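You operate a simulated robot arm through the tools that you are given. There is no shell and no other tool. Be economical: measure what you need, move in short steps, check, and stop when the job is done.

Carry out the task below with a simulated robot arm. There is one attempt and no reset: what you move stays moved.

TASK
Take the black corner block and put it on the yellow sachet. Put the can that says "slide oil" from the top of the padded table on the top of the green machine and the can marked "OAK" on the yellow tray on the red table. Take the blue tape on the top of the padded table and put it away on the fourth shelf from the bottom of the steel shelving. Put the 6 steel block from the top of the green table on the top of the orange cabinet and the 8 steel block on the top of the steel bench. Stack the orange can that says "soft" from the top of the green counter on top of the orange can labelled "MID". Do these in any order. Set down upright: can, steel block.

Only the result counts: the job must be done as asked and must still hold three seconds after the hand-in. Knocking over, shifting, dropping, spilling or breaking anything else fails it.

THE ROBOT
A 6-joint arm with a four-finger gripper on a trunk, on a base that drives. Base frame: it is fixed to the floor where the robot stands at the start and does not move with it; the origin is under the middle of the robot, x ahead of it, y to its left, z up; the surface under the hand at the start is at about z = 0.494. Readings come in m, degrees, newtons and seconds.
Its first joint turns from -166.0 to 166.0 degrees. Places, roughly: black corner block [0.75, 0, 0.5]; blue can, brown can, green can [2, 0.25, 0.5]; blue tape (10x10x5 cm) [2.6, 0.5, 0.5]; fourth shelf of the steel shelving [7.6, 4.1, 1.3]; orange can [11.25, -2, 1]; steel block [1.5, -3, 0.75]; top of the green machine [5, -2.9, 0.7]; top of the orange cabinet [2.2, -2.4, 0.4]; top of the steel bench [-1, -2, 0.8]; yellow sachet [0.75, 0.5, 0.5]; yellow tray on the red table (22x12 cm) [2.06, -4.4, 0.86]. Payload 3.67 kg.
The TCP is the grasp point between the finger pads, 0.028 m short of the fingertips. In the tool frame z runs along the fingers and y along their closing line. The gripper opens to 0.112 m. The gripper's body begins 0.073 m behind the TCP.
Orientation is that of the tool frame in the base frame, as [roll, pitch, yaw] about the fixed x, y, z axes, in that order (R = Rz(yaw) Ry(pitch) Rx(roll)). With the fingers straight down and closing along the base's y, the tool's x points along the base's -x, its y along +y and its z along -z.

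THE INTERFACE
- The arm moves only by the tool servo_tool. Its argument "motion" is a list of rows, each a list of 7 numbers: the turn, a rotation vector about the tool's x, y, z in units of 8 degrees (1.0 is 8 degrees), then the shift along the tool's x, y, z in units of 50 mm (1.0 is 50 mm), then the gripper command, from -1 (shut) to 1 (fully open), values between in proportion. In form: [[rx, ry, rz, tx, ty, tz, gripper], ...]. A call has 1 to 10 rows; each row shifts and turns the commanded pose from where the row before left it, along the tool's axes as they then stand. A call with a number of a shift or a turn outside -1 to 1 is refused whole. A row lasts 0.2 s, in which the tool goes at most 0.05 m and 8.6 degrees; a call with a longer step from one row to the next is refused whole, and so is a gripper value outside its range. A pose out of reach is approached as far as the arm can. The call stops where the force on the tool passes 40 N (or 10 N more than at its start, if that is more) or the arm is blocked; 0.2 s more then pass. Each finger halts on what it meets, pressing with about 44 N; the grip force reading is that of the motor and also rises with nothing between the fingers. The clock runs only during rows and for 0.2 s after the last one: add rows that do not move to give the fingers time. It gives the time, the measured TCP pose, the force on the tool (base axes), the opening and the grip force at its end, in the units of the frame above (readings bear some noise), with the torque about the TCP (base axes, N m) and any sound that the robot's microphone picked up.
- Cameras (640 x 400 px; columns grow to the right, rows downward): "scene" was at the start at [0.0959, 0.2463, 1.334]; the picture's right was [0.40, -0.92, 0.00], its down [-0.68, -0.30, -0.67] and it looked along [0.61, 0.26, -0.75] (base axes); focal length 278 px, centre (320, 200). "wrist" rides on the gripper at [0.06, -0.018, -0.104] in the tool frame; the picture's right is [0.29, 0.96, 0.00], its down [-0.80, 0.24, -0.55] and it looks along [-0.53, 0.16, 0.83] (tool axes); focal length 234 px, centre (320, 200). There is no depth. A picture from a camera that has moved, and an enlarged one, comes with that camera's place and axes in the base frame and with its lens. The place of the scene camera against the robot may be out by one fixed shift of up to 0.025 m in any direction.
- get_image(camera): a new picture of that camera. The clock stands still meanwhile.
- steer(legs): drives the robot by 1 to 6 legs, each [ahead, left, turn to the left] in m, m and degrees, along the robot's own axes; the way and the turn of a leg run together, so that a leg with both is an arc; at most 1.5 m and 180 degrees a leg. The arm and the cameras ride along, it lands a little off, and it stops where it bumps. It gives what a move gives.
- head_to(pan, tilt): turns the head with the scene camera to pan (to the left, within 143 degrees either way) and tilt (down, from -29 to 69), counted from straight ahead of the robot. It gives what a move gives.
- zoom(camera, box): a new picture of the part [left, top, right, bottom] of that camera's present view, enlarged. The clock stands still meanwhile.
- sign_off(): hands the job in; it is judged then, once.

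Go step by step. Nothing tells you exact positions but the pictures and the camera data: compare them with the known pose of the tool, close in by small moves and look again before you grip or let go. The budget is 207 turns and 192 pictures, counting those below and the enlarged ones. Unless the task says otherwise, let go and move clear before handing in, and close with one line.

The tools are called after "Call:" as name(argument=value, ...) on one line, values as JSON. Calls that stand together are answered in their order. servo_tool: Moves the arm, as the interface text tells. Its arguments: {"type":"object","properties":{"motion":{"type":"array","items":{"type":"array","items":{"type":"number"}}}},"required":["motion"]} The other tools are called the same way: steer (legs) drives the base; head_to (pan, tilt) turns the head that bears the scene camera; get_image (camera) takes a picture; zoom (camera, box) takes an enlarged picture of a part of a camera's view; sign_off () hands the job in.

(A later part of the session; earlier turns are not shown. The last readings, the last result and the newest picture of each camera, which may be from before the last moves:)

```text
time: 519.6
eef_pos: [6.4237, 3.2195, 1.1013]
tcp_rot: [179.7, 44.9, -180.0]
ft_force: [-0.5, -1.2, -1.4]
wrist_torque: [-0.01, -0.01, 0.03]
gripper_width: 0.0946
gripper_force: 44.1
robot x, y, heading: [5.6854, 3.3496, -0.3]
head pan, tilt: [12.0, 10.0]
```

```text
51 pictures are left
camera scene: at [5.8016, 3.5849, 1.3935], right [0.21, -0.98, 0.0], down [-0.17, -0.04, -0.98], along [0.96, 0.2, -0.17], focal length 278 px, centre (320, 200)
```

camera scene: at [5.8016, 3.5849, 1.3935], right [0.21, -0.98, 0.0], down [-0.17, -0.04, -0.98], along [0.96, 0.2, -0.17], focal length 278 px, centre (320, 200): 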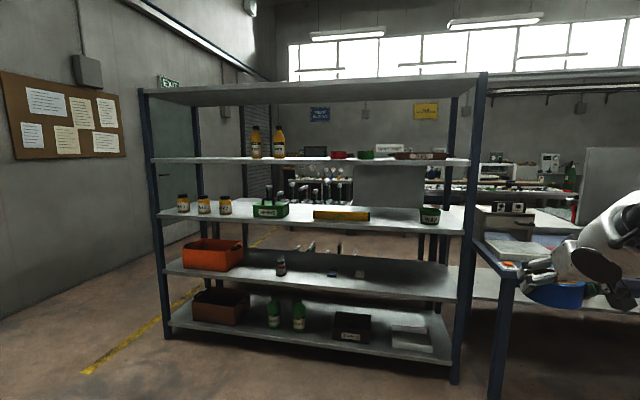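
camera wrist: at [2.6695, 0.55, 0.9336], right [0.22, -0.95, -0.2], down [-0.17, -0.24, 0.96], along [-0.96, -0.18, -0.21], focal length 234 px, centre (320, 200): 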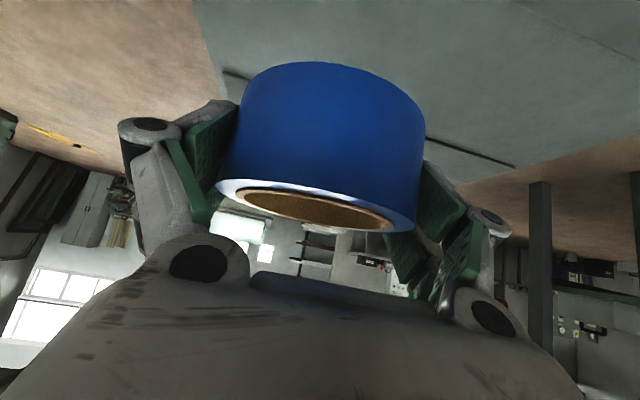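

The fourth shelf (z ≈ 1.34) is clear at its left part, y ≈ 4.6–5.0. The arm reported reach limits when rising earlier, so I'll test raising it here before driving in.

Call:
servo_tool(motion=[[0, 0, 0, -0.6, 0, -0.6, -1], [0, 0, 0, -0.6, 0, -0.6, -1], [0, 0, 0, -0.6, 0, -0.6, -1], [0, 0, 0, -0.6, 0, -0.6, -1], [0, 0, 0, 0, 0, 0, -1]])

```text
time: 520.8
eef_pos: [6.4261, 3.2199, 1.2733]
tcp_rot: [179.6, 45.0, -180.0]
ft_force: [0.5, -0.3, -1.7]
wrist_torque: [-0.01, 0.05, 0.01]
gripper_width: 0.0953
gripper_force: 43.8
robot x, y, heading: [5.6871, 3.3526, 0.1]
head pan, tilt: [12.0, 10.0]
```

Raising works here. I'll continue up to z ≈ 1.46.

Call:
servo_tool(motion=[[0, 0, 0, -0.65, 0, -0.65, -1], [0, 0, 0, -0.65, 0, -0.65, -1], [0, 0, 0, -0.65, 0, -0.65, -1], [0, 0, 0, -0.65, 0, -0.65, -1], [0, 0, 0, 0, 0, 0, -1]])

Call:
steer(legs=[[0.5, 1.4, 0]])

Call:
head_to(pan=0, tilt=8)

Call:
get_image(camera="scene")

Call:
get_image(camera="wrist")

```text
time: 522.0
eef_pos: [6.4209, 3.2203, 1.4499]
tcp_rot: [179.7, 45.0, -180.0]
ft_force: [0.2, 0.3, -1.8]
wrist_torque: [-0.01, 0.01, 0.0]
gripper_width: 0.095
gripper_force: 43.7
robot x, y, heading: [5.6873, 3.353, -0.2]
head pan, tilt: [12.0, 10.0]
```

```text
time: 524.5
eef_pos: [6.5109, 3.459, 1.4503]
tcp_rot: [179.7, 45.0, -180.0]
ft_force: [0.5, -0.2, -1.2]
wrist_torque: [-0.01, 0.02, -0.03]
gripper_width: 0.0949
gripper_force: 44.1
robot x, y, heading: [5.778, 3.5868, -0.2]
head pan, tilt: [12.0, 10.0]
stopped in leg 1: the robot was blocked; the commanded pose is now the measured one
```

```text
time: 525.2
eef_pos: [6.5109, 3.4595, 1.4513]
tcp_rot: [179.6, 45.0, -179.9]
ft_force: [-0.4, 0.1, -2.0]
wrist_torque: [0.02, 0.01, -0.06]
gripper_width: 0.0948
gripper_force: 44.2
robot x, y, heading: [5.7723, 3.5903, -0.1]
head pan, tilt: [0.0, 8.0]
```

```text
50 pictures are left
camera scene: at [5.8913, 3.8044, 1.3967], right [0.0, -1.0, 0.0], down [-0.14, 0.0, -0.99], along [0.99, 0.0, -0.14], focal length 278 px, centre (320, 200)
```

scene: 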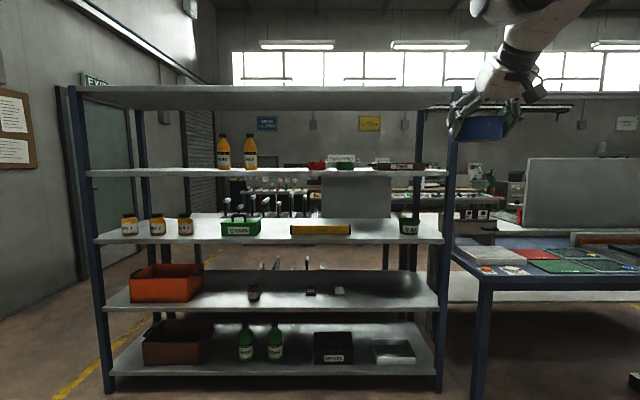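

```text
49 pictures are left
camera wrist: at [6.3955, 3.4405, 1.4828], right [-0.21, 0.96, -0.2], down [0.17, 0.24, 0.96], along [0.96, 0.17, -0.21], focal length 234 px, centre (320, 200)
```

wrist: 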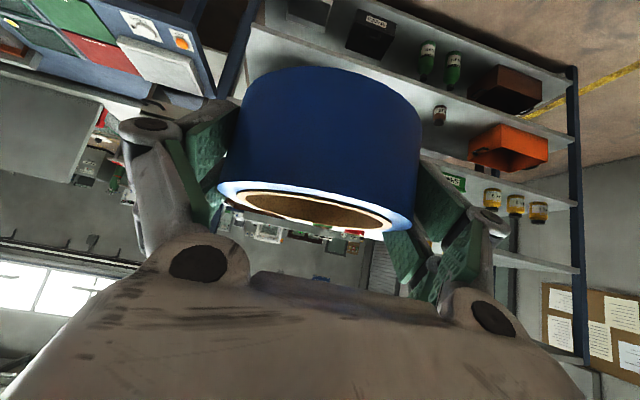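

Something on the left blocks strafing here. I'll go forward first, then left, stopping short of the shelf, aiming for the free left section at y ≈ 4.7.

Call:
steer(legs=[[0.65, -0.05, 0], [0, 1.25, 0]])

Call:
get_image(camera="scene")

```text
time: 534.7
eef_pos: [7.1647, 4.6458, 1.4507]
tcp_rot: [179.8, 44.8, 179.2]
ft_force: [-0.9, -0.2, -1.8]
wrist_torque: [-0.02, 0.02, 0.0]
gripper_width: 0.0945
gripper_force: 44.3
robot x, y, heading: [6.4289, 4.7877, -0.6]
head pan, tilt: [0.0, 8.0]
```

```text
48 pictures are left
camera scene: at [6.5508, 4.9996, 1.3967], right [-0.02, -1.0, 0.0], down [-0.14, 0.0, -0.99], along [0.99, -0.02, -0.14], focal length 278 px, centre (320, 200)
```

scene: 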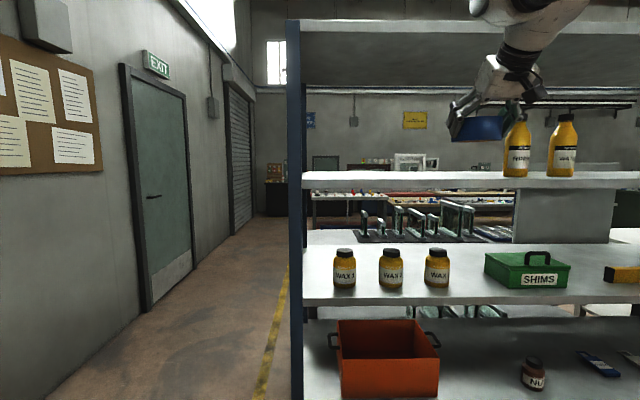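

The section ahead is clear, with the bottles about 0.2 m to the right of the tape. Driving in 0.31 m with the tape above the shelf.

Call:
steer(legs=[[0.31, 0.03, 0.6]])

Call:
get_image(camera="scene")

Call:
get_image(camera="wrist")

```text
time: 536.7
eef_pos: [7.465, 4.68, 1.4508]
tcp_rot: [179.7, 44.9, 179.9]
ft_force: [0.1, -0.8, -1.6]
wrist_torque: [0.01, -0.02, -0.01]
gripper_width: 0.0944
gripper_force: 44.3
robot x, y, heading: [6.7338, 4.8158, -0.4]
head pan, tilt: [0.0, 8.0]
```

```text
47 pictures are left
camera scene: at [6.8475, 5.0274, 1.3967], right [-0.01, -1.0, 0.0], down [-0.14, 0.0, -0.99], along [0.99, -0.01, -0.14], focal length 278 px, centre (320, 200)
```

scene: 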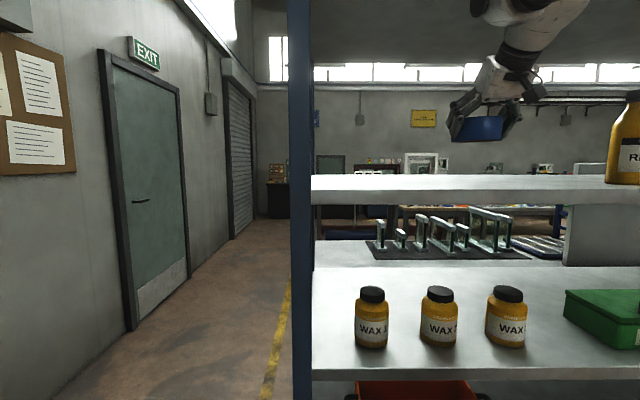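

```text
46 pictures are left
camera wrist: at [7.3499, 4.6611, 1.4828], right [-0.2, 0.96, -0.2], down [0.17, 0.24, 0.96], along [0.96, 0.16, -0.21], focal length 234 px, centre (320, 200)
```

wrist: 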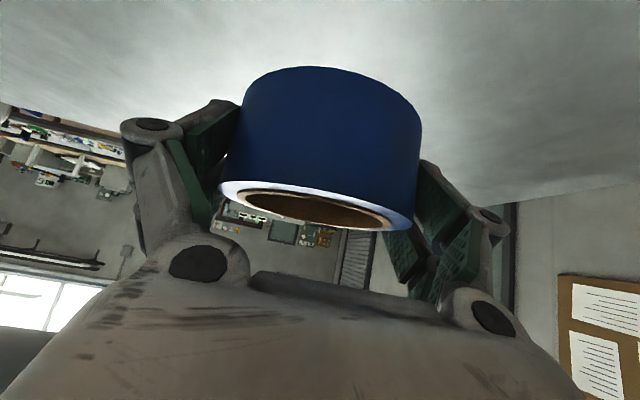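

The tape is over the shelf surface. Lowering it in steps until contact.

Call:
servo_tool(motion=[[0, 0, 0, 0.3, 0, 0.3, -1], [0, 0, 0, 0.3, 0, 0.3, -1], [0, 0, 0, 0.08, 0, 0.08, -1], [0, 0, 0, 0.08, 0, 0.08, -1], [0, 0, 0, 0.08, 0, 0.08, -1], [0, 0, 0, 0.08, 0, 0.08, -1], [0, 0, 0, 0.08, 0, 0.08, -1], [0, 0, 0, 0, 0, 0, -1]])

Call:
zoom(camera="scene", box=[400, 90, 560, 190])

```text
time: 538.5
eef_pos: [7.4654, 4.6785, 1.3804]
tcp_rot: [179.7, 44.9, 179.8]
ft_force: [0.2, 0.4, -2.2]
wrist_torque: [-0.02, 0.03, 0.0]
gripper_width: 0.0944
gripper_force: 44.3
robot x, y, heading: [6.7271, 4.8139, -0.2]
head pan, tilt: [0.0, 8.0]
```

```text
4.00 times, centred on (480, 140) of scene
camera zoom: at [6.8475, 5.0274, 1.3967], right [-0.01, -1.0, 0.0], down [-0.14, 0.0, -0.99], along [0.99, -0.01, -0.14], focal length 1111 px, centre (-320, 440)
```

zoom: 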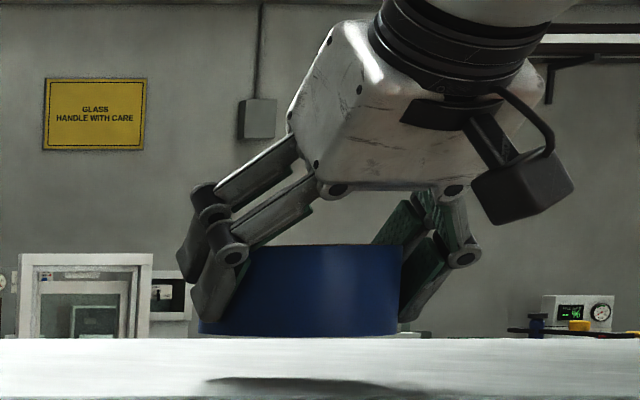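

Call:
servo_tool(motion=[[0, 0, 0, 0.08, 0, 0.08, -1], [0, 0, 0, 0.08, 0, 0.08, -1], [0, 0, 0, 0.07, 0, 0.07, -1], [0, 0, 0, 0.07, 0, 0.07, -1], [0, 0, 0, 0.07, 0, 0.07, -1], [0, 0, 0, 0.07, 0, 0.07, -1], [0, 0, 0, 0.07, 0, 0.07, -1], [0, 0, 0, 0.07, 0, 0.07, -1], [0, 0, 0, 0, 0, 0, -1]])

Call:
zoom(camera="scene", box=[400, 100, 560, 200])

```text
time: 540.2
eef_pos: [7.4662, 4.6791, 1.3502]
tcp_rot: [179.8, 45.8, 179.9]
ft_force: [0.3, -1.5, 7.8]
wrist_torque: [-0.17, 0.08, -0.03]
gripper_width: 0.0903
gripper_force: 43.9
robot x, y, heading: [6.7337, 4.8109, -0.3]
head pan, tilt: [0.0, 8.0]
stopped in row 8: the force on the tool passed its limit at 47 N (the readings are from after the stop); the commanded pose is now the measured one
```

```text
4.00 times, centred on (480, 150) of scene
camera zoom: at [6.8472, 5.0274, 1.3968], right [-0.01, -1.0, 0.0], down [-0.14, 0.0, -0.99], along [0.99, -0.01, -0.14], focal length 1111 px, centre (-320, 400)
```

zoom: 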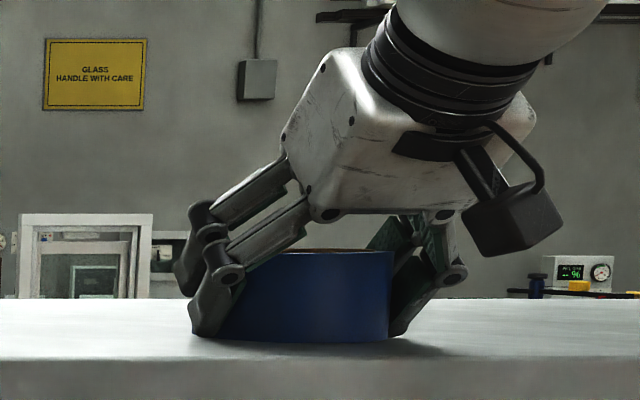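

The tape rests on the shelf. Opening fully, rising and backing out.

Call:
servo_tool(motion=[[0, 0, 0, 0, 0, 0, 1], [0, 0, 0, 0, 0, 0, 1], [0, 0, 0, -0.15, 0, -0.15, 1], [0, 0, 0, -0.5, 0, -0.5, 1], [0, 0, 0, -0.5, 0, -0.5, 1], [0, 0, 0, -0.4, 0, -0.4, 1], [0, 0, 0, 0, 0, 0, 1]])

Call:
zoom(camera="scene", box=[400, 100, 560, 200])

```text
time: 541.8
eef_pos: [7.4645, 4.6799, 1.46]
tcp_rot: [179.8, 45.7, 179.9]
ft_force: [0.6, 0.1, -0.2]
wrist_torque: [0.03, 0.03, -0.01]
gripper_width: 0.112
gripper_force: 0.0
robot x, y, heading: [6.7335, 4.8131, -0.6]
head pan, tilt: [0.0, 8.0]
```

```text
4.00 times, centred on (480, 150) of scene
camera zoom: at [6.8475, 5.0274, 1.3967], right [-0.01, -1.0, 0.0], down [-0.14, 0.0, -0.99], along [0.99, -0.01, -0.14], focal length 1111 px, centre (-320, 400)
```

zoom: 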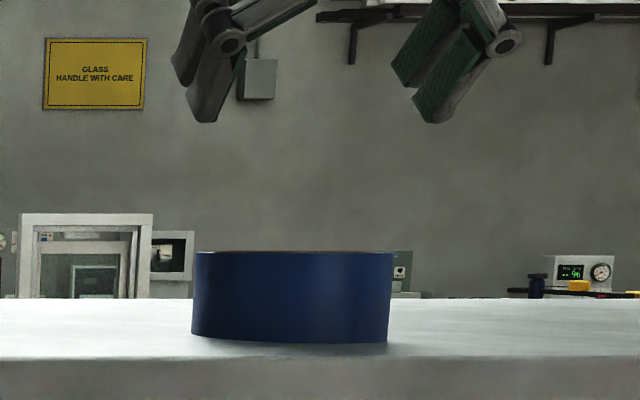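

The tape sits on the fourth shelf. I'll back out, return the hand to vertical and head south to look for the green counter.

Call:
steer(legs=[[-0.55, 0, 0]])

Call:
servo_tool(motion=[[0, 1, 0, 0, 0, 0, 0.5], [0, 1, 0, 0, 0, 0, 0.5], [0, 1, 0, 0, 0, 0, 0.5], [0, 1, 0, 0, 0, 0, 0.5], [0, 1, 0, 0, 0, 0, 0.5], [0, 0.7, 0, 0, 0, 0, 0.5], [0, 0, 0, 0.5, 0, 0.8, 0.5], [0, 0, 0, 0.5, 0, 0.8, 0.5], [0, 0, 0, 0.5, 0, 0.8, 0.5], [0, 0, 0, 0.5, 0, 0.8, 0.5]])

Call:
steer(legs=[[0, -1.35, 0], [0, 0, -90], [1.5, 0, 0], [1.3, 0, 0]])

Call:
head_to(pan=60, tilt=15)

Call:
get_image(camera="scene")

```text
time: 545.0
eef_pos: [6.9161, 4.6876, 1.4606]
tcp_rot: [179.8, 45.7, -179.6]
ft_force: [-0.3, -0.1, 0.6]
wrist_torque: [-0.01, -0.04, -0.01]
gripper_width: 0.112
gripper_force: 0.1
robot x, y, heading: [6.1852, 4.8112, 0.2]
head pan, tilt: [0.0, 8.0]
```

```text
time: 547.1
eef_pos: [6.8044, 4.692, 1.2522]
tcp_rot: [179.9, 0.1, -179.4]
ft_force: [-0.7, 0.2, -0.4]
wrist_torque: [-0.02, 0.0, 0.02]
gripper_width: 0.0838
gripper_force: 0.0
out of reach, approached as far as the arm can: row 5, 6
robot x, y, heading: [6.1767, 4.8113, 0.1]
head pan, tilt: [0.0, 8.0]
```

```text
time: 570.6
eef_pos: [5.9576, 0.1284, 1.253]
tcp_rot: [179.9, 0.1, 89.2]
ft_force: [0.0, 0.0, -0.1]
wrist_torque: [-0.03, 0.01, -0.01]
gripper_width: 0.084
gripper_force: 0.2
robot x, y, heading: [6.0996, 0.7472, -91.0]
head pan, tilt: [0.0, 8.0]
```

```text
time: 571.9
eef_pos: [5.9579, 0.1286, 1.2534]
tcp_rot: [179.9, 0.0, 89.1]
ft_force: [0.2, 0.2, 0.2]
wrist_torque: [-0.04, 0.02, 0.03]
gripper_width: 0.0842
gripper_force: 0.1
robot x, y, heading: [6.0975, 0.7469, -91.1]
head pan, tilt: [60.0, 15.0]
```

```text
42 pictures are left
camera scene: at [6.3959, 0.6746, 1.3854], right [-0.52, -0.85, 0.0], down [-0.22, 0.13, -0.97], along [0.83, -0.5, -0.26], focal length 278 px, centre (320, 200)
```

scene: 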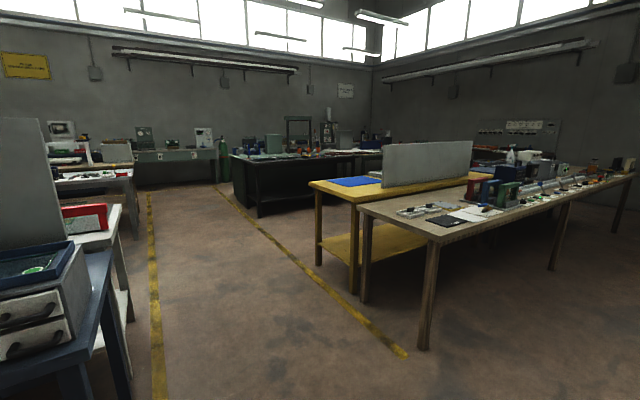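

The dark-green counter beyond the aisle matches the listed spot. Zooming in on it.

Call:
zoom(camera="scene", box=[200, 100, 400, 225])

```text
3.20 times, centred on (300, 162) of scene
camera zoom: at [6.3959, 0.6746, 1.3854], right [-0.52, -0.85, 0.0], down [-0.22, 0.13, -0.97], along [0.83, -0.5, -0.26], focal length 889 px, centre (384, 320)
```

zoom: 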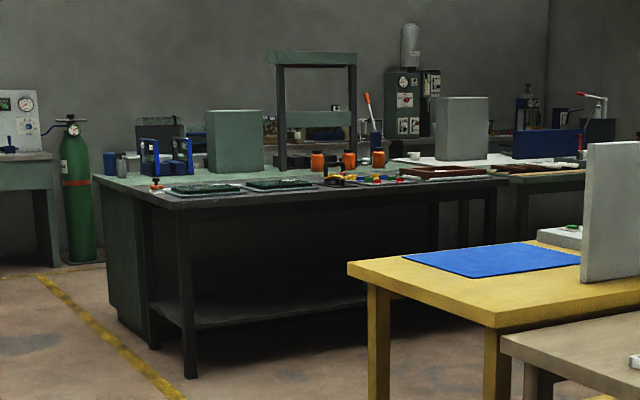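

Three orange cans are on the counter, around (11.25, −1.8). I'll drive along the aisle to get closer.

Call:
steer(legs=[[0.5, 0, 0], [0, 0, 91], [1.5, 0, 0], [1.5, 0, 0]])

Call:
head_to(pan=-45, tilt=20)

Call:
get_image(camera="scene")

```text
time: 592.9
eef_pos: [9.7263, 0.3054, 1.2539]
tcp_rot: [179.8, 0.0, -178.1]
ft_force: [0.6, -0.1, 0.5]
wrist_torque: [-0.01, 0.0, -0.01]
gripper_width: 0.0841
gripper_force: 0.0
robot x, y, heading: [9.1025, 0.4153, 1.5]
head pan, tilt: [60.0, 15.0]
```

```text
time: 594.8
eef_pos: [9.7269, 0.3059, 1.2534]
tcp_rot: [179.9, 0.1, -178.1]
ft_force: [-0.7, -0.5, 0.1]
wrist_torque: [0.01, -0.01, -0.03]
gripper_width: 0.0842
gripper_force: 0.1
robot x, y, heading: [9.0987, 0.416, 1.5]
head pan, tilt: [-45.0, 20.0]
```

```text
40 pictures are left
camera scene: at [9.1871, 0.5656, 1.3772], right [-0.69, -0.73, 0.0], down [-0.25, 0.24, -0.94], along [0.68, -0.65, -0.34], focal length 278 px, centre (320, 200)
```

scene: 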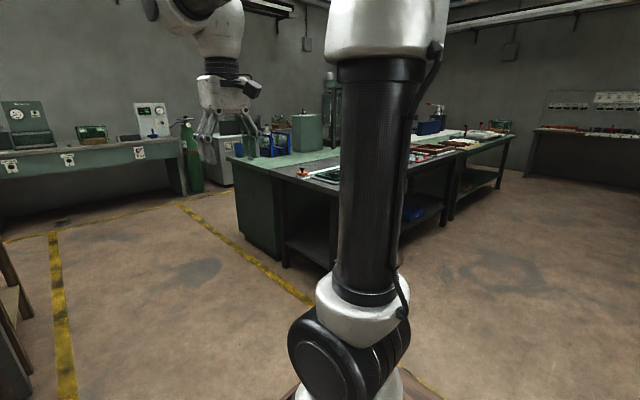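

The counter's near corner is about (10.9, −0.65). I'll drive into the open space west of it and face the cans.

Call:
steer(legs=[[0.75, 0, -1.5], [0, 0, -90], [1.3, 0, 0], [0.8, 0, 0], [0, 0, 90]])

Call:
head_to(pan=0, tilt=25)

Call:
get_image(camera="scene")

```text
time: 611.5
eef_pos: [9.8921, -2.0999, 1.2539]
tcp_rot: [-179.6, 0.3, 96.3]
ft_force: [-0.9, -0.7, 0.1]
wrist_torque: [0.01, -0.2, -0.01]
gripper_width: 0.0841
gripper_force: 0.1
robot x, y, heading: [9.944, -1.4671, -84.0]
head pan, tilt: [-45.0, 20.0]
stopped in leg 4: the robot was blocked; the commanded pose is now the measured one
```

```text
time: 612.6
eef_pos: [9.891, -2.1005, 1.2541]
tcp_rot: [-179.5, 0.1, 96.3]
ft_force: [0.4, -0.1, 0.6]
wrist_torque: [0.06, -0.02, 0.0]
gripper_width: 0.0839
gripper_force: 0.0
robot x, y, heading: [9.9427, -1.4696, -84.1]
head pan, tilt: [0.0, 25.0]
```

```text
39 pictures are left
camera scene: at [10.1691, -1.5591, 1.3693], right [-0.99, -0.1, 0.0], down [-0.04, 0.42, -0.91], along [0.09, -0.9, -0.42], focal length 278 px, centre (320, 200)
```

scene: 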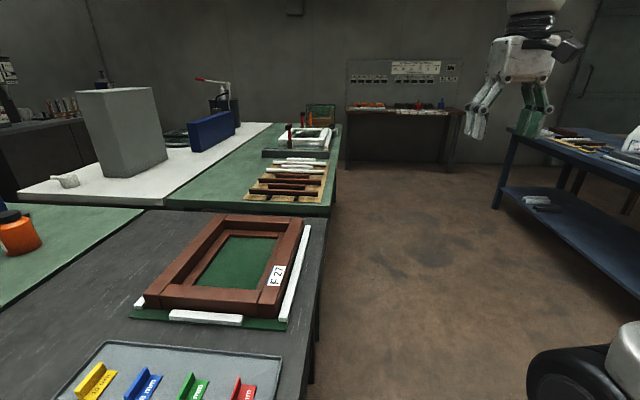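

The counter's front table edge is close on my left, so I'll step away from it. Then I'll look toward the cans and how to reach them.

Call:
steer(legs=[[0, -0.3, -6]])

Call:
head_to(pan=75, tilt=22)

Call:
get_image(camera="scene")

```text
time: 614.6
eef_pos: [9.5275, -2.106, 1.2541]
tcp_rot: [-179.5, 0.2, 90.0]
ft_force: [-0.1, 0.4, -0.2]
wrist_torque: [0.01, 0.01, 0.0]
gripper_width: 0.0839
gripper_force: 0.0
robot x, y, heading: [9.6491, -1.4835, -90.1]
head pan, tilt: [0.0, 25.0]
```

```text
time: 616.1
eef_pos: [9.5281, -2.1065, 1.2547]
tcp_rot: [-179.6, 0.3, 90.0]
ft_force: [0.3, -0.1, -0.5]
wrist_torque: [-0.01, -0.01, 0.03]
gripper_width: 0.084
gripper_force: 0.1
robot x, y, heading: [9.6459, -1.4848, -90.0]
head pan, tilt: [75.0, 22.0]
```

```text
38 pictures are left
camera scene: at [9.952, -1.5301, 1.374], right [-0.26, -0.96, 0.0], down [-0.36, 0.1, -0.93], along [0.89, -0.24, -0.37], focal length 278 px, centre (320, 200)
```

scene: 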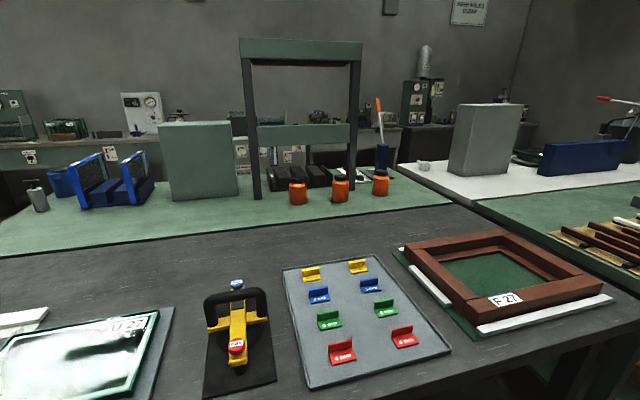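

Call:
zoom(camera="scene", box=[272, 160, 400, 240])

```text
5.00 times, centred on (336, 200) of scene
camera zoom: at [9.952, -1.5301, 1.374], right [-0.26, -0.96, 0.0], down [-0.36, 0.1, -0.93], along [0.89, -0.24, -0.37], focal length 1389 px, centre (240, 200)
```

zoom: 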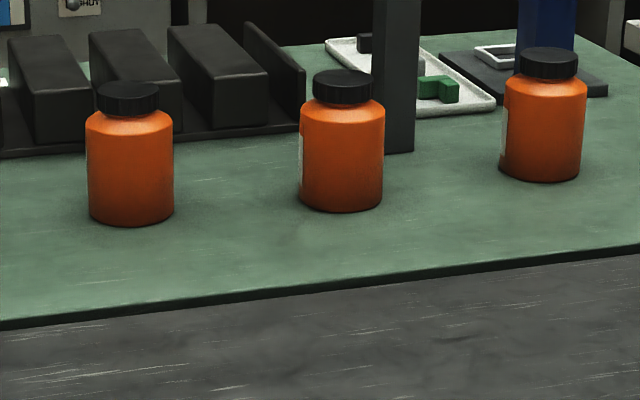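

Three orange cans at about (11.06, −1.73 / −1.92 / −2.13), with labels facing north. I'll back up north to read them.

Call:
steer(legs=[[-0.8, 0, 0]])

Call:
head_to(pan=35, tilt=20)

Call:
zoom(camera="scene", box=[200, 130, 360, 230])

```text
time: 620.5
eef_pos: [9.5321, -1.2895, 1.2542]
tcp_rot: [-179.6, 0.2, 90.4]
ft_force: [0.5, -0.3, -0.3]
wrist_torque: [-0.03, 0.0, -0.01]
gripper_width: 0.0839
gripper_force: 0.1
robot x, y, heading: [9.643, -0.6666, -89.8]
head pan, tilt: [75.0, 22.0]
```

```text
time: 621.5
eef_pos: [9.5313, -1.2893, 1.2545]
tcp_rot: [-179.5, 0.1, 90.4]
ft_force: [0.0, -0.4, 0.3]
wrist_torque: [-0.03, 0.01, -0.03]
gripper_width: 0.0839
gripper_force: 0.1
robot x, y, heading: [9.6456, -0.6661, -89.9]
head pan, tilt: [35.0, 20.0]
```

```text
4.00 times, centred on (280, 180) of scene
camera zoom: at [9.917, -0.7629, 1.3772], right [-0.82, -0.58, 0.0], down [-0.2, 0.28, -0.94], along [0.54, -0.77, -0.34], focal length 1111 px, centre (480, 280)
```

zoom: 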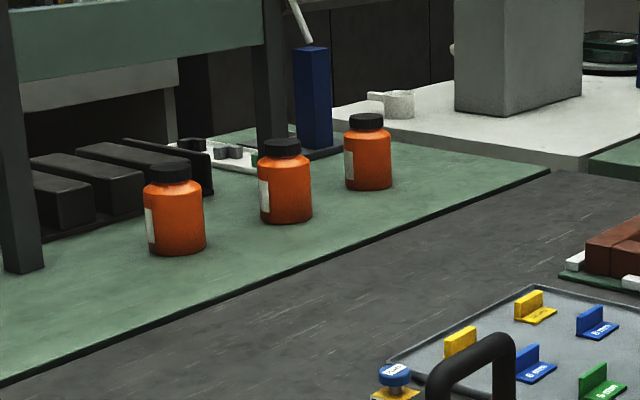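

The labels face north-north-east, so I'll go round to the counter's north end to read them.

Call:
steer(legs=[[-0.85, 0, 0], [0, 1.3, 0]])

Call:
head_to(pan=0, tilt=15)

Call:
zoom(camera="scene", box=[240, 150, 400, 250])

```text
time: 632.2
eef_pos: [10.8459, -0.4684, 1.2548]
tcp_rot: [-179.5, 0.2, 89.9]
ft_force: [0.4, 0.0, -0.6]
wrist_torque: [0.01, 0.02, 0.02]
gripper_width: 0.0839
gripper_force: 0.0
robot x, y, heading: [10.9645, 0.1518, -90.2]
head pan, tilt: [35.0, 20.0]
```

```text
time: 633.2
eef_pos: [10.8473, -0.4696, 1.2552]
tcp_rot: [-179.6, 0.2, 89.9]
ft_force: [0.4, -0.1, -0.3]
wrist_torque: [0.01, -0.02, -0.02]
gripper_width: 0.084
gripper_force: 0.0
robot x, y, heading: [10.9691, 0.1518, -90.4]
head pan, tilt: [0.0, 15.0]
```

```text
4.00 times, centred on (320, 200) of scene
camera zoom: at [11.184, 0.038, 1.3853], right [-1.0, 0.01, 0.0], down [0.0, 0.26, -0.97], along [-0.01, -0.97, -0.26], focal length 1111 px, centre (320, 200)
```

zoom: 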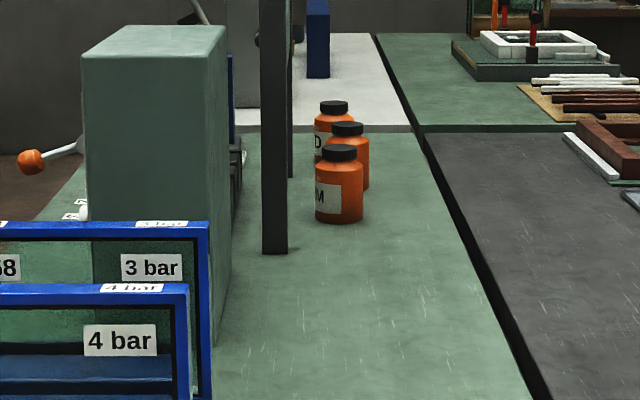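

Call:
zoom(camera="scene", box=[308, 170, 340, 210])

```text
10.00 times, centred on (324, 190) of scene
camera zoom: at [11.184, 0.038, 1.3853], right [-1.0, 0.01, 0.0], down [0.0, 0.26, -0.97], along [-0.01, -0.97, -0.26], focal length 2778 px, centre (280, 300)
```

zoom: 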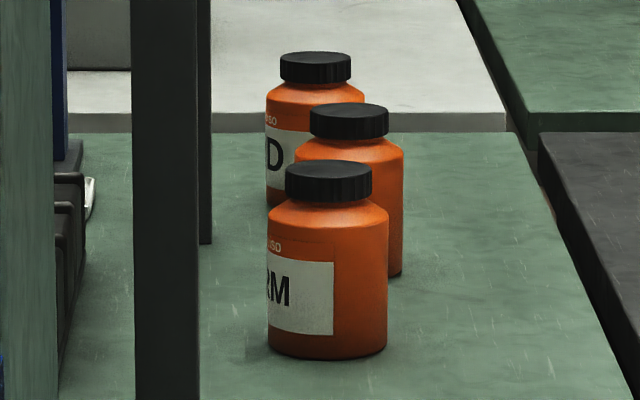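

A reads "…RM" (firm) and C reads "…D" (MID), so the middle can B is "soft". I'll drive beside the counter side-on, to get as near as possible, and swing the arm to the left.

Call:
steer(legs=[[0, -1.35, 0.3], [1.2, 0, 0], [1.0, 0, 0]])

Call:
servo_tool(motion=[[0, 0, -0.52, 0, 0.9, 0, 0.9], [0, 0, -0.52, 0, 0.9, 0, 0.9], [0, 0, -0.52, 0, 0.9, 0, 0.9], [0, 0, -0.52, 0, 0.9, 0, 0.9], [0, 0, -0.52, 0, 0.9, 0, 0.9], [0, 0, -0.52, 0, 0.9, 0, 0.9], [0, 0, -0.52, 0, 0.9, 0, 0.9], [0, 0, -0.52, 0, 0.9, 0, 0.9], [0, 0, -0.52, 0, 0.9, 0, 0.9], [0, 0, -0.52, 0, 0.9, 0, 0.9]])

Call:
servo_tool(motion=[[0, 0, -0.52, 0, 0.9, 0, 0.9], [0, 0, -0.52, 0, 0.9, 0, 0.9], [0, 0, -0.52, 0, 0.9, 0, 0.9], [0, 0, -0.52, 0, 0.9, 0, 0.9], [0, 0, -0.52, 0, 0.9, 0, 0.9], [0, 0, -0.52, 0, 0.9, 0, 0.9], [0, 0, -0.52, 0, 0.9, 0, 0.9], [0, 0, -0.52, 0, 0.9, 0, 0.9], [0, 0, -0.52, 0, 0.9, 0, 0.9], [0, 0, -0.52, 0, 0.9, 0, 0.9]])

```text
time: 650.5
eef_pos: [9.5061, -2.6785, 1.2545]
tcp_rot: [-179.6, 0.2, 89.8]
ft_force: [0.3, -0.2, -0.3]
wrist_torque: [0.01, -0.01, 0.02]
gripper_width: 0.0842
gripper_force: 0.1
robot x, y, heading: [9.6262, -2.0564, -90.6]
head pan, tilt: [0.0, 15.0]
```

```text
time: 652.7
eef_pos: [9.9224, -2.5389, 1.2516]
tcp_rot: [-179.5, -0.2, 131.5]
ft_force: [-1.2, -0.8, 0.6]
wrist_torque: [0.01, -0.05, -0.02]
gripper_width: 0.1063
gripper_force: 0.0
robot x, y, heading: [9.6192, -2.0526, -90.7]
head pan, tilt: [0.0, 15.0]
```

```text
time: 655.1
eef_pos: [10.1368, -2.1739, 1.2769]
tcp_rot: [179.0, 1.9, 171.5]
ft_force: [0.8, 0.1, -1.1]
wrist_torque: [-0.07, 0.04, 0.02]
gripper_width: 0.1064
gripper_force: 0.0
robot x, y, heading: [9.6244, -2.0587, -90.6]
head pan, tilt: [0.0, 15.0]
stopped in row 10: the arm was blocked; the commanded pose is now the measured one
```

The arm met the robot's own camera mast on that side, so I'll swing it back. Then I'll turn the base around so the counter is on its right.

Call:
servo_tool(motion=[[0, 0, 0.52, 0, -0.9, 0, 0.9], [0, 0, 0.52, 0, -0.9, 0, 0.9], [0, 0, 0.52, 0, -0.9, 0, 0.9], [0, 0, 0.52, 0, -0.9, 0, 0.9], [0, 0, 0.52, 0, -0.9, 0, 0.9], [0, 0, 0.52, 0, -0.9, 0, 0.9], [0, 0, 0.52, 0, -0.9, 0, 0.9], [0, 0, 0.52, 0, -0.9, 0, 0.9], [0, 0, 0.52, 0, -0.9, 0, 0.9], [0, 0, 0.52, 0, -0.9, 0, 0.9]])

Call:
servo_tool(motion=[[0, 0, 0.52, 0, -0.9, 0, 0.9], [0, 0, 0.52, 0, -0.9, 0, 0.9], [0, 0, 0.52, 0, -0.9, 0, 0.9], [0, 0, 0.52, 0, -0.9, 0, 0.9], [0, 0, 0.52, 0, -0.9, 0, 0.9], [0, 0, 0.52, 0, -0.9, 0, 0.9], [0, 0, 0.52, 0, -0.9, 0, 0.9], [0, 0, 0.52, 0, -0.9, 0, 0.9], [0, 0, 0.52, 0, -0.9, 0, 0.9]])

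Call:
steer(legs=[[0, 0, 90], [0, 0, 90]])

```text
time: 657.3
eef_pos: [9.9344, -2.5664, 1.2638]
tcp_rot: [178.1, 0.7, 130.2]
ft_force: [-0.2, 0.6, 0.1]
wrist_torque: [-0.01, 0.04, 0.01]
gripper_width: 0.1064
gripper_force: 0.0
robot x, y, heading: [9.6235, -2.0549, -90.1]
head pan, tilt: [0.0, 15.0]
```

```text
time: 659.3
eef_pos: [9.5698, -2.7219, 1.2489]
tcp_rot: [178.1, -0.7, 92.7]
ft_force: [1.2, 0.1, 0.7]
wrist_torque: [-0.03, 0.02, -0.01]
gripper_width: 0.1065
gripper_force: 0.0
robot x, y, heading: [9.6236, -2.0534, -90.4]
head pan, tilt: [0.0, 15.0]
```

```text
time: 667.3
eef_pos: [9.6939, -1.3919, 1.2502]
tcp_rot: [178.2, -0.6, -88.6]
ft_force: [0.9, -0.1, -0.6]
wrist_torque: [-0.01, 0.03, -0.03]
gripper_width: 0.1062
gripper_force: 0.1
robot x, y, heading: [9.6266, -2.058, 88.1]
head pan, tilt: [0.0, 15.0]
```

Call:
servo_tool(motion=[[0.225, -0.075, 0.5, 0, -0.9, 0, 0.9], [0, 0, 0.5, 0, -0.9, 0, 0.9], [0, 0, 0.5, 0, -0.9, 0, 0.9], [0, 0, 0.5, 0, -0.9, 0, 0.9], [0, 0, 0.5, 0, -0.9, 0, 0.9], [0, 0, 0.5, 0, -0.9, 0, 0.9], [0, 0, 0.5, 0, -0.9, 0, 0.9], [0, 0, 0.5, 0, -0.9, 0, 0.9], [0, 0, 0.5, 0, -0.9, 0, 0.9], [0, 0, 0.5, 0, -0.9, 0, 0.9]])

Call:
servo_tool(motion=[[0, 0, 0.5, 0, -0.9, 0, 0.9], [0, 0, 0.5, 0, -0.9, 0, 0.9], [0, 0, 0.5, 0, -0.9, 0, 0.9], [0, 0, 0.5, 0, -0.9, 0, 0.9], [0, 0, 0.5, 0, -0.9, 0, 0.9], [0, 0, 0.5, 0, -0.9, 0, 0.9], [0, 0, 0.5, 0, -0.9, 0, 0.9], [0, 0, 0.5, 0, -0.9, 0, 0.9], [0, 0, 0.5, 0, -0.9, 0, 0.9], [0, 0, 0.5, 0, -0.9, 0, 0.9]])

```text
time: 669.5
eef_pos: [10.1158, -1.5188, 1.2507]
tcp_rot: [-180.0, -0.1, -128.6]
ft_force: [-0.9, 0.3, 0.6]
wrist_torque: [0.01, -0.04, -0.02]
gripper_width: 0.1063
gripper_force: 0.1
robot x, y, heading: [9.624, -2.0552, 88.1]
head pan, tilt: [0.0, 15.0]
```

```text
time: 671.7
eef_pos: [10.362, -1.887, 1.2481]
tcp_rot: [-179.8, -0.1, -168.7]
ft_force: [-1.2, 1.3, -0.2]
wrist_torque: [-0.09, -0.04, -0.02]
gripper_width: 0.1067
gripper_force: 0.2
robot x, y, heading: [9.623, -2.0552, 88.4]
head pan, tilt: [0.0, 15.0]
```

The arm now points at the counter. Finishing the yaw and tilting the hand 60° forward.

Call:
servo_tool(motion=[[0, 0, 0.7, 0, 0, 0, 0.9], [0, 0, 0.7, 0, 0, 0, 0.9], [0, -1, 0, 0, 0, 0, 0.9], [0, -1, 0, 0, 0, 0, 0.9], [0, -1, 0, 0, 0, 0, 0.9], [0, -1, 0, 0, 0, 0, 0.9], [0, -1, 0, 0, 0, 0, 0.9], [0, -1, 0, 0, 0, 0, 0.9], [0, -1, 0, 0, 0, 0, 0.9], [0, -0.5, 0, 0, 0, 0, 0.9]])

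Call:
steer(legs=[[0, -0.29, 2]])

Call:
head_to(pan=-85, tilt=25)

Call:
get_image(camera="scene")

Call:
get_image(camera="wrist")

```text
time: 673.9
eef_pos: [10.3599, -1.8865, 1.2486]
tcp_rot: [-179.8, 60.0, -179.6]
ft_force: [-0.1, -0.1, 0.6]
wrist_torque: [0.01, 0.01, 0.0]
gripper_width: 0.1063
gripper_force: 0.0
robot x, y, heading: [9.6282, -2.0598, 88.4]
head pan, tilt: [0.0, 15.0]
```

```text
time: 675.9
eef_pos: [10.6445, -1.8542, 1.2478]
tcp_rot: [-179.7, 60.0, -177.1]
ft_force: [-0.1, 0.0, 0.1]
wrist_torque: [-0.02, 0.01, 0.01]
gripper_width: 0.1065
gripper_force: 0.2
robot x, y, heading: [9.9137, -2.0602, 90.8]
head pan, tilt: [0.0, 15.0]
```

```text
time: 677.5
eef_pos: [10.6428, -1.8536, 1.2476]
tcp_rot: [-179.9, 59.9, -177.1]
ft_force: [0.6, 0.3, -0.2]
wrist_torque: [-0.01, -0.02, -0.01]
gripper_width: 0.1064
gripper_force: 0.0
robot x, y, heading: [9.9175, -2.0621, 91.0]
head pan, tilt: [-85.0, 25.0]
```

```text
33 pictures are left
camera scene: at [9.7976, -2.033, 1.3691], right [0.1, -0.99, 0.0], down [-0.42, -0.04, -0.91], along [0.9, 0.09, -0.42], focal length 278 px, centre (320, 200)
```

scene: 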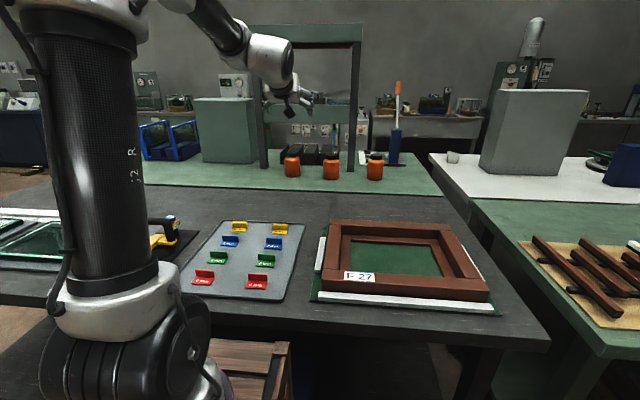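

```text
32 pictures are left
camera wrist: at [10.5251, -1.8776, 1.2493], right [-0.19, 0.95, -0.25], down [-0.09, 0.24, 0.97], along [0.98, 0.21, 0.04], focal length 234 px, centre (320, 200)
```

wrist: 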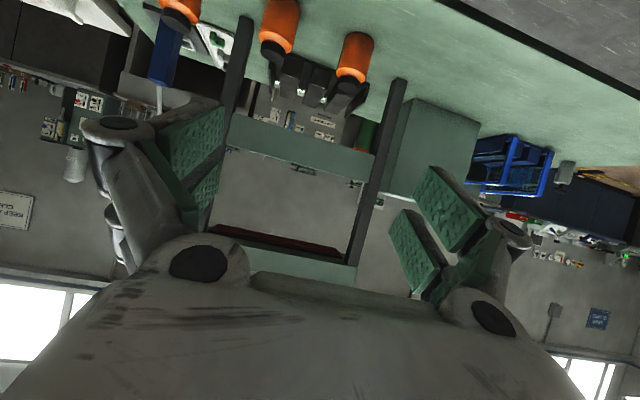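

Cans A, B, C are in view, with B at about (11.11, −1.955). I'm squaring the yaw and bringing the open hand down in front of B.

Call:
servo_tool(motion=[[0.314, 0, 0.181, 0.2, -0.2, 0.8, 1], [0, 0, 0, 0.22, -0.2, 0.85, 1], [0, 0, 0, 0.22, -0.2, 0.85, 1], [0, 0, 0, 0.22, -0.2, 0.85, 1], [0, 0, 0, 0.22, -0.2, 0.85, 1], [0, 0, 0, 0.22, -0.2, 0.85, 1], [0, 0, 0, 0.22, -0.2, 0.85, 1], [0, 0, 0, 0.22, -0.2, 0.85, 1], [0, 0, 0, 0.22, -0.2, 0.85, 1], [0, 0, 0, 0, 0, 0, 1]])

Call:
get_image(camera="wrist")

Call:
zoom(camera="scene", box=[240, 120, 420, 232])

```text
time: 679.7
eef_pos: [10.9251, -1.9456, 0.9704]
tcp_rot: [-179.8, 59.8, -179.8]
ft_force: [0.2, -0.5, 0.5]
wrist_torque: [-0.03, 0.04, 0.0]
gripper_width: 0.1121
gripper_force: 0.1
robot x, y, heading: [9.9172, -2.0572, 91.2]
head pan, tilt: [-85.0, 25.0]
```

```text
31 pictures are left
camera wrist: at [10.8055, -1.9632, 0.9716], right [-0.14, 0.96, -0.25], down [-0.08, 0.24, 0.97], along [0.99, 0.16, 0.04], focal length 234 px, centre (320, 200)
```

wrist: 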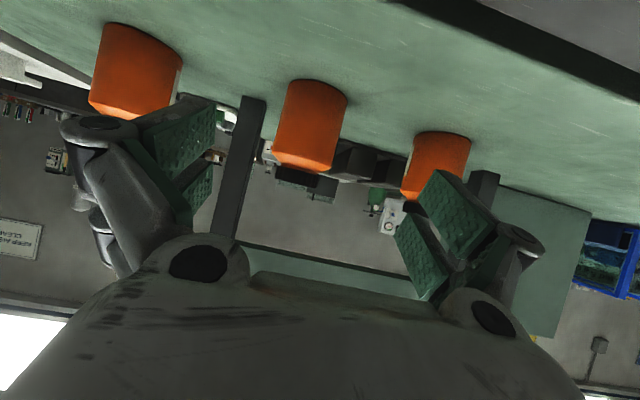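

```text
3.56 times, centred on (330, 176) of scene
camera zoom: at [9.7976, -2.0331, 1.3691], right [0.1, -0.99, 0.0], down [-0.42, -0.04, -0.91], along [0.9, 0.09, -0.42], focal length 988 px, centre (284, 285)
```

zoom: 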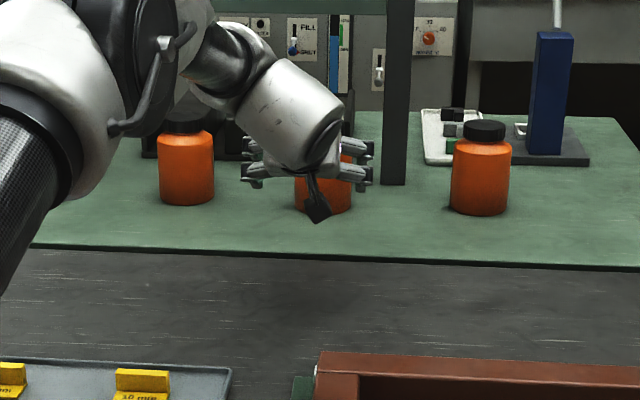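

B's centre is (11.10, −1.951). I'm lowering and advancing partway with fingers straddling it, then checking.

Call:
servo_tool(motion=[[0, 0, 0, 0.5, -0.05, 0.29, 1], [0, 0, 0, 0.5, -0.05, 0.29, 1], [0, 0, 0, -0.425, 0, 0.735, 1], [0, 0, 0, -0.425, 0, 0.735, 1], [0, 0, 0, 0, 0, 0, 1]])

Call:
get_image(camera="wrist")

```text
time: 680.9
eef_pos: [10.9891, -1.9486, 0.9134]
tcp_rot: [-179.7, 59.9, -179.9]
ft_force: [-0.3, -0.3, 0.2]
wrist_torque: [-0.02, 0.01, -0.03]
gripper_width: 0.1117
gripper_force: 0.0
out of reach, approached as far as the arm can: row 4
robot x, y, heading: [9.9143, -2.0583, 91.0]
head pan, tilt: [-85.0, 25.0]
```

```text
29 pictures are left
camera wrist: at [10.8697, -1.9667, 0.915], right [-0.14, 0.96, -0.25], down [-0.08, 0.24, 0.97], along [0.99, 0.16, 0.04], focal length 234 px, centre (320, 200)
```

wrist: 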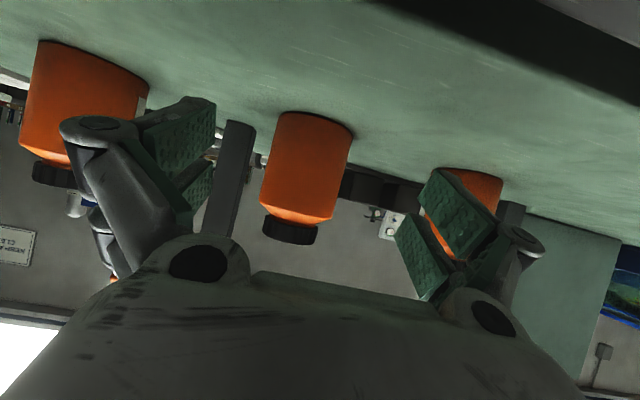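

Call:
servo_tool(motion=[[0, 0, 0, -0.3, 0, 0.52, 1], [0, 0, 0, -0.3, 0, 0.52, 1], [0, 0, 0, 0, 0, 0, 1]])

```text
time: 681.7
eef_pos: [10.9896, -1.9485, 0.914]
tcp_rot: [-179.8, 59.9, -179.9]
ft_force: [-0.2, 0.6, 0.0]
wrist_torque: [0.0, -0.03, -0.02]
gripper_width: 0.1119
gripper_force: 0.0
out of reach, approached as far as the arm can: row 1, 2
robot x, y, heading: [9.9175, -2.0617, 90.9]
head pan, tilt: [-85.0, 25.0]
```

The arm base sits well forward on the robot, so facing the counter head-on gives more reach than side-on. I'll retract, swing the arm to the front and turn the base to face the counter.

Call:
servo_tool(motion=[[0, 0, 0, -0.22, 0, -0.93, 1], [0, 0, 0, -0.22, 0, -0.93, 1], [0, 0, 0, -0.22, 0, -0.93, 1], [0, 0, 0, -0.22, 0, -0.93, 1], [0, 0, 0, -0.22, 0, -0.93, 1], [0, 0, 0, -0.22, 0, -0.93, 1], [0, 0, 0, -0.22, 0, -0.93, 1], [0, 0, 0, -0.22, 0, -0.93, 1], [0, 0, 0, -0.22, 0, -0.93, 1], [0, 0, 0, 0, 0, 0, 1]])

Call:
steer(legs=[[0, 0.4, 0]])

Call:
servo_tool(motion=[[-0.45, 0, -0.26, 0, 0.85, 0, 1], [-0.45, 0, -0.26, 0, 0.85, 0, 1], [-0.45, 0, -0.26, 0, 0.85, 0, 1], [-0.45, 0, -0.26, 0, 0.85, 0, 1], [-0.45, 0, -0.26, 0, 0.85, 0, 1], [-0.45, 0, -0.26, 0, 0.85, 0, 1], [-0.45, 0, -0.26, 0, 0.85, 0, 1], [-0.45, 0, -0.26, 0, 0.85, 0, 1], [-0.45, 0, -0.26, 0, 0.85, 0, 1], [-0.45, 0, -0.26, 0, 0.85, 0, 1]])

Call:
servo_tool(motion=[[-0.45, 0, -0.26, 0, 0.85, 0, 1], [-0.45, 0, -0.26, 0, 0.85, 0, 1], [-0.45, 0, -0.26, 0, 0.85, 0, 1], [-0.45, 0, -0.26, 0, 0.85, 0, 1], [-0.45, 0, -0.26, 0, 0.85, 0, 1], [-0.45, 0, -0.26, 0, 0.85, 0, 1], [-0.45, 0, -0.26, 0, 0.85, 0, 1], [-0.45, 0, -0.26, 0, 0.85, 0, 1], [-0.45, 0, -0.26, 0, 0.85, 0, 1], [-0.45, 0, -0.26, 0, 0.85, 0, 1]])

```text
time: 683.9
eef_pos: [10.6767, -1.9485, 1.2094]
tcp_rot: [-179.9, 59.9, -179.8]
ft_force: [1.3, 0.4, 0.4]
wrist_torque: [0.02, 0.01, -0.01]
gripper_width: 0.112
gripper_force: 0.2
robot x, y, heading: [9.9148, -2.0587, 91.2]
head pan, tilt: [-85.0, 25.0]
```

```text
time: 686.3
eef_pos: [10.2819, -1.956, 1.2099]
tcp_rot: [-179.8, 60.0, -179.9]
ft_force: [1.0, 0.2, -0.5]
wrist_torque: [-0.01, 0.0, -0.03]
gripper_width: 0.1122
gripper_force: 0.0
robot x, y, heading: [9.5221, -2.0625, 90.7]
head pan, tilt: [-85.0, 25.0]
```

```text
time: 688.5
eef_pos: [10.1506, -1.5638, 1.2096]
tcp_rot: [-179.9, 59.9, -138.5]
ft_force: [0.9, -0.3, 0.2]
wrist_torque: [0.03, -0.03, 0.05]
gripper_width: 0.1123
gripper_force: 0.1
robot x, y, heading: [9.5232, -2.0636, 90.8]
head pan, tilt: [-85.0, 25.0]
```

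```text
time: 690.7
eef_pos: [9.7938, -1.3546, 1.2073]
tcp_rot: [179.9, 59.8, -97.0]
ft_force: [0.8, 0.2, -0.2]
wrist_torque: [0.04, 0.01, 0.02]
gripper_width: 0.1119
gripper_force: 0.0
robot x, y, heading: [9.5217, -2.0637, 91.0]
head pan, tilt: [-85.0, 25.0]
```

Call:
servo_tool(motion=[[-0.45, 0, -0.26, 0, 0.9, 0, 1], [-0.4, 0, -0.23, 0, 0.9, 0, 1], [0, 0, 0, 0, 0.9, 0, 1], [0, 0, 0, 0, 0.9, 0, 1], [0, 0, 0, 0, 0.9, 0, 1], [0, 0, 0, 0, 0.5, 0, 1], [0, 0, 0, 0, 0, 0, 1]])

Call:
steer(legs=[[0, 0, -91], [0.28, 0.11, 0]])

Call:
head_to(pan=0, tilt=30)

Call:
get_image(camera="scene")

```text
time: 692.3
eef_pos: [9.6501, -1.3612, 1.2134]
tcp_rot: [179.3, 60.0, -89.3]
ft_force: [-0.2, 0.4, -0.3]
wrist_torque: [0.01, 0.02, 0.02]
gripper_width: 0.1119
gripper_force: 0.0
out of reach, approached as far as the arm can: row 3, 4, 5, 6
robot x, y, heading: [9.5204, -2.0655, 90.6]
head pan, tilt: [-85.0, 25.0]
```

```text
time: 698.4
eef_pos: [10.5014, -2.1615, 1.2148]
tcp_rot: [179.5, 59.9, 175.8]
ft_force: [0.3, 0.3, 0.6]
wrist_torque: [0.03, 0.01, 0.03]
gripper_width: 0.1122
gripper_force: 0.1
robot x, y, heading: [9.8104, -1.9721, -4.1]
head pan, tilt: [-85.0, 25.0]
```

```text
time: 700.0
eef_pos: [10.5022, -2.162, 1.2132]
tcp_rot: [179.5, 59.9, 175.8]
ft_force: [0.8, 0.0, -0.7]
wrist_torque: [0.01, 0.01, -0.04]
gripper_width: 0.1121
gripper_force: 0.1
robot x, y, heading: [9.8074, -1.9777, -3.9]
head pan, tilt: [0.0, 30.0]
```

```text
28 pictures are left
camera scene: at [9.9387, -1.7686, 1.3612], right [-0.07, -1.0, 0.0], down [-0.5, 0.04, -0.87], along [0.86, -0.06, -0.5], focal length 278 px, centre (320, 200)
```

scene: 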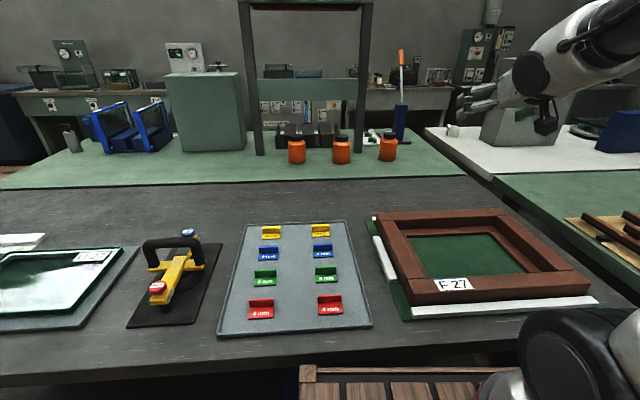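

I'm right at the table edge, nearly square to it. I'll correct the heading, then reach forward toward B again.

Call:
steer(legs=[[-0.01, 0, 4]])

Call:
servo_tool(motion=[[0, 0, 0, 0.05, 0.28, 0.9, 1], [0, 0, 0, 0.05, 0.28, 0.9, 1], [0, 0, 0, 0.05, 0.28, 0.9, 1], [0, 0, 0, 0.05, 0.28, 0.9, 1], [0, 0, 0, 0.05, 0.28, 0.9, 1], [0, 0, 0, 0.05, 0.28, 0.9, 1], [0, 0, 0, 0.05, 0.28, 0.9, 1], [0, 0, 0, 0.05, 0.28, 0.9, 1], [0, 0, 0, 0.05, 0.28, 0.9, 1], [0, 0, 0, 0, 0, 0, 1]])

Call:
get_image(camera="wrist")

```text
time: 700.8
eef_pos: [10.5029, -2.1155, 1.2151]
tcp_rot: [179.5, 59.8, 179.8]
ft_force: [0.2, 0.6, 0.6]
wrist_torque: [0.0, -0.03, -0.01]
gripper_width: 0.1121
gripper_force: 0.2
robot x, y, heading: [9.799, -1.9737, -0.3]
head pan, tilt: [0.0, 30.0]
```

```text
time: 703.0
eef_pos: [10.5022, -2.1145, 1.2151]
tcp_rot: [179.5, 59.8, 179.8]
ft_force: [0.5, -1.1, 0.1]
wrist_torque: [0.0, -0.03, -0.01]
gripper_width: 0.112
gripper_force: 0.0
out of reach, approached as far as the arm can: row 1, 2, 3, 4, 5, 6, 7, 8, 9
robot x, y, heading: [9.7977, -1.9748, 0.1]
head pan, tilt: [0.0, 30.0]
```

```text
27 pictures are left
camera wrist: at [10.3839, -2.1332, 1.2149], right [-0.15, 0.96, -0.24], down [-0.08, 0.23, 0.97], along [0.99, 0.16, 0.04], focal length 234 px, centre (320, 200)
```

wrist: 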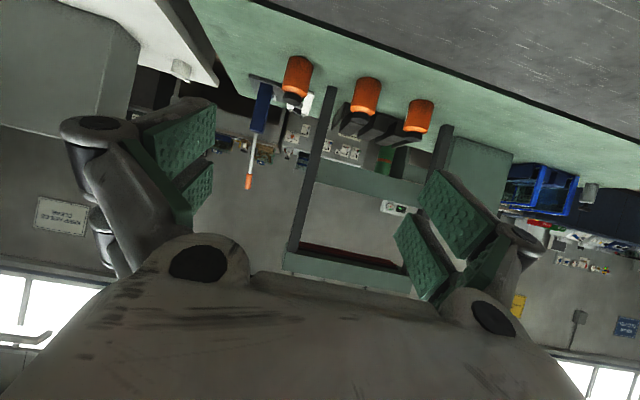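

Call:
servo_tool(motion=[[0, 0, 0, 0.05, 0, 0.9, 1], [0, 0, 0, 0.05, 0, 0.9, 1], [0, 0, 0, 0.05, 0, 0.9, 1], [0, 0, 0, 0, 0, 0, 1]])

```text
time: 704.0
eef_pos: [10.5844, -2.1228, 1.1457]
tcp_rot: [179.4, 59.9, 179.7]
ft_force: [-0.2, 1.0, 0.0]
wrist_torque: [0.01, 0.01, -0.02]
gripper_width: 0.112
gripper_force: 0.0
out of reach, approached as far as the arm can: row 1
robot x, y, heading: [9.8006, -1.9764, -0.2]
head pan, tilt: [0.0, 30.0]
```

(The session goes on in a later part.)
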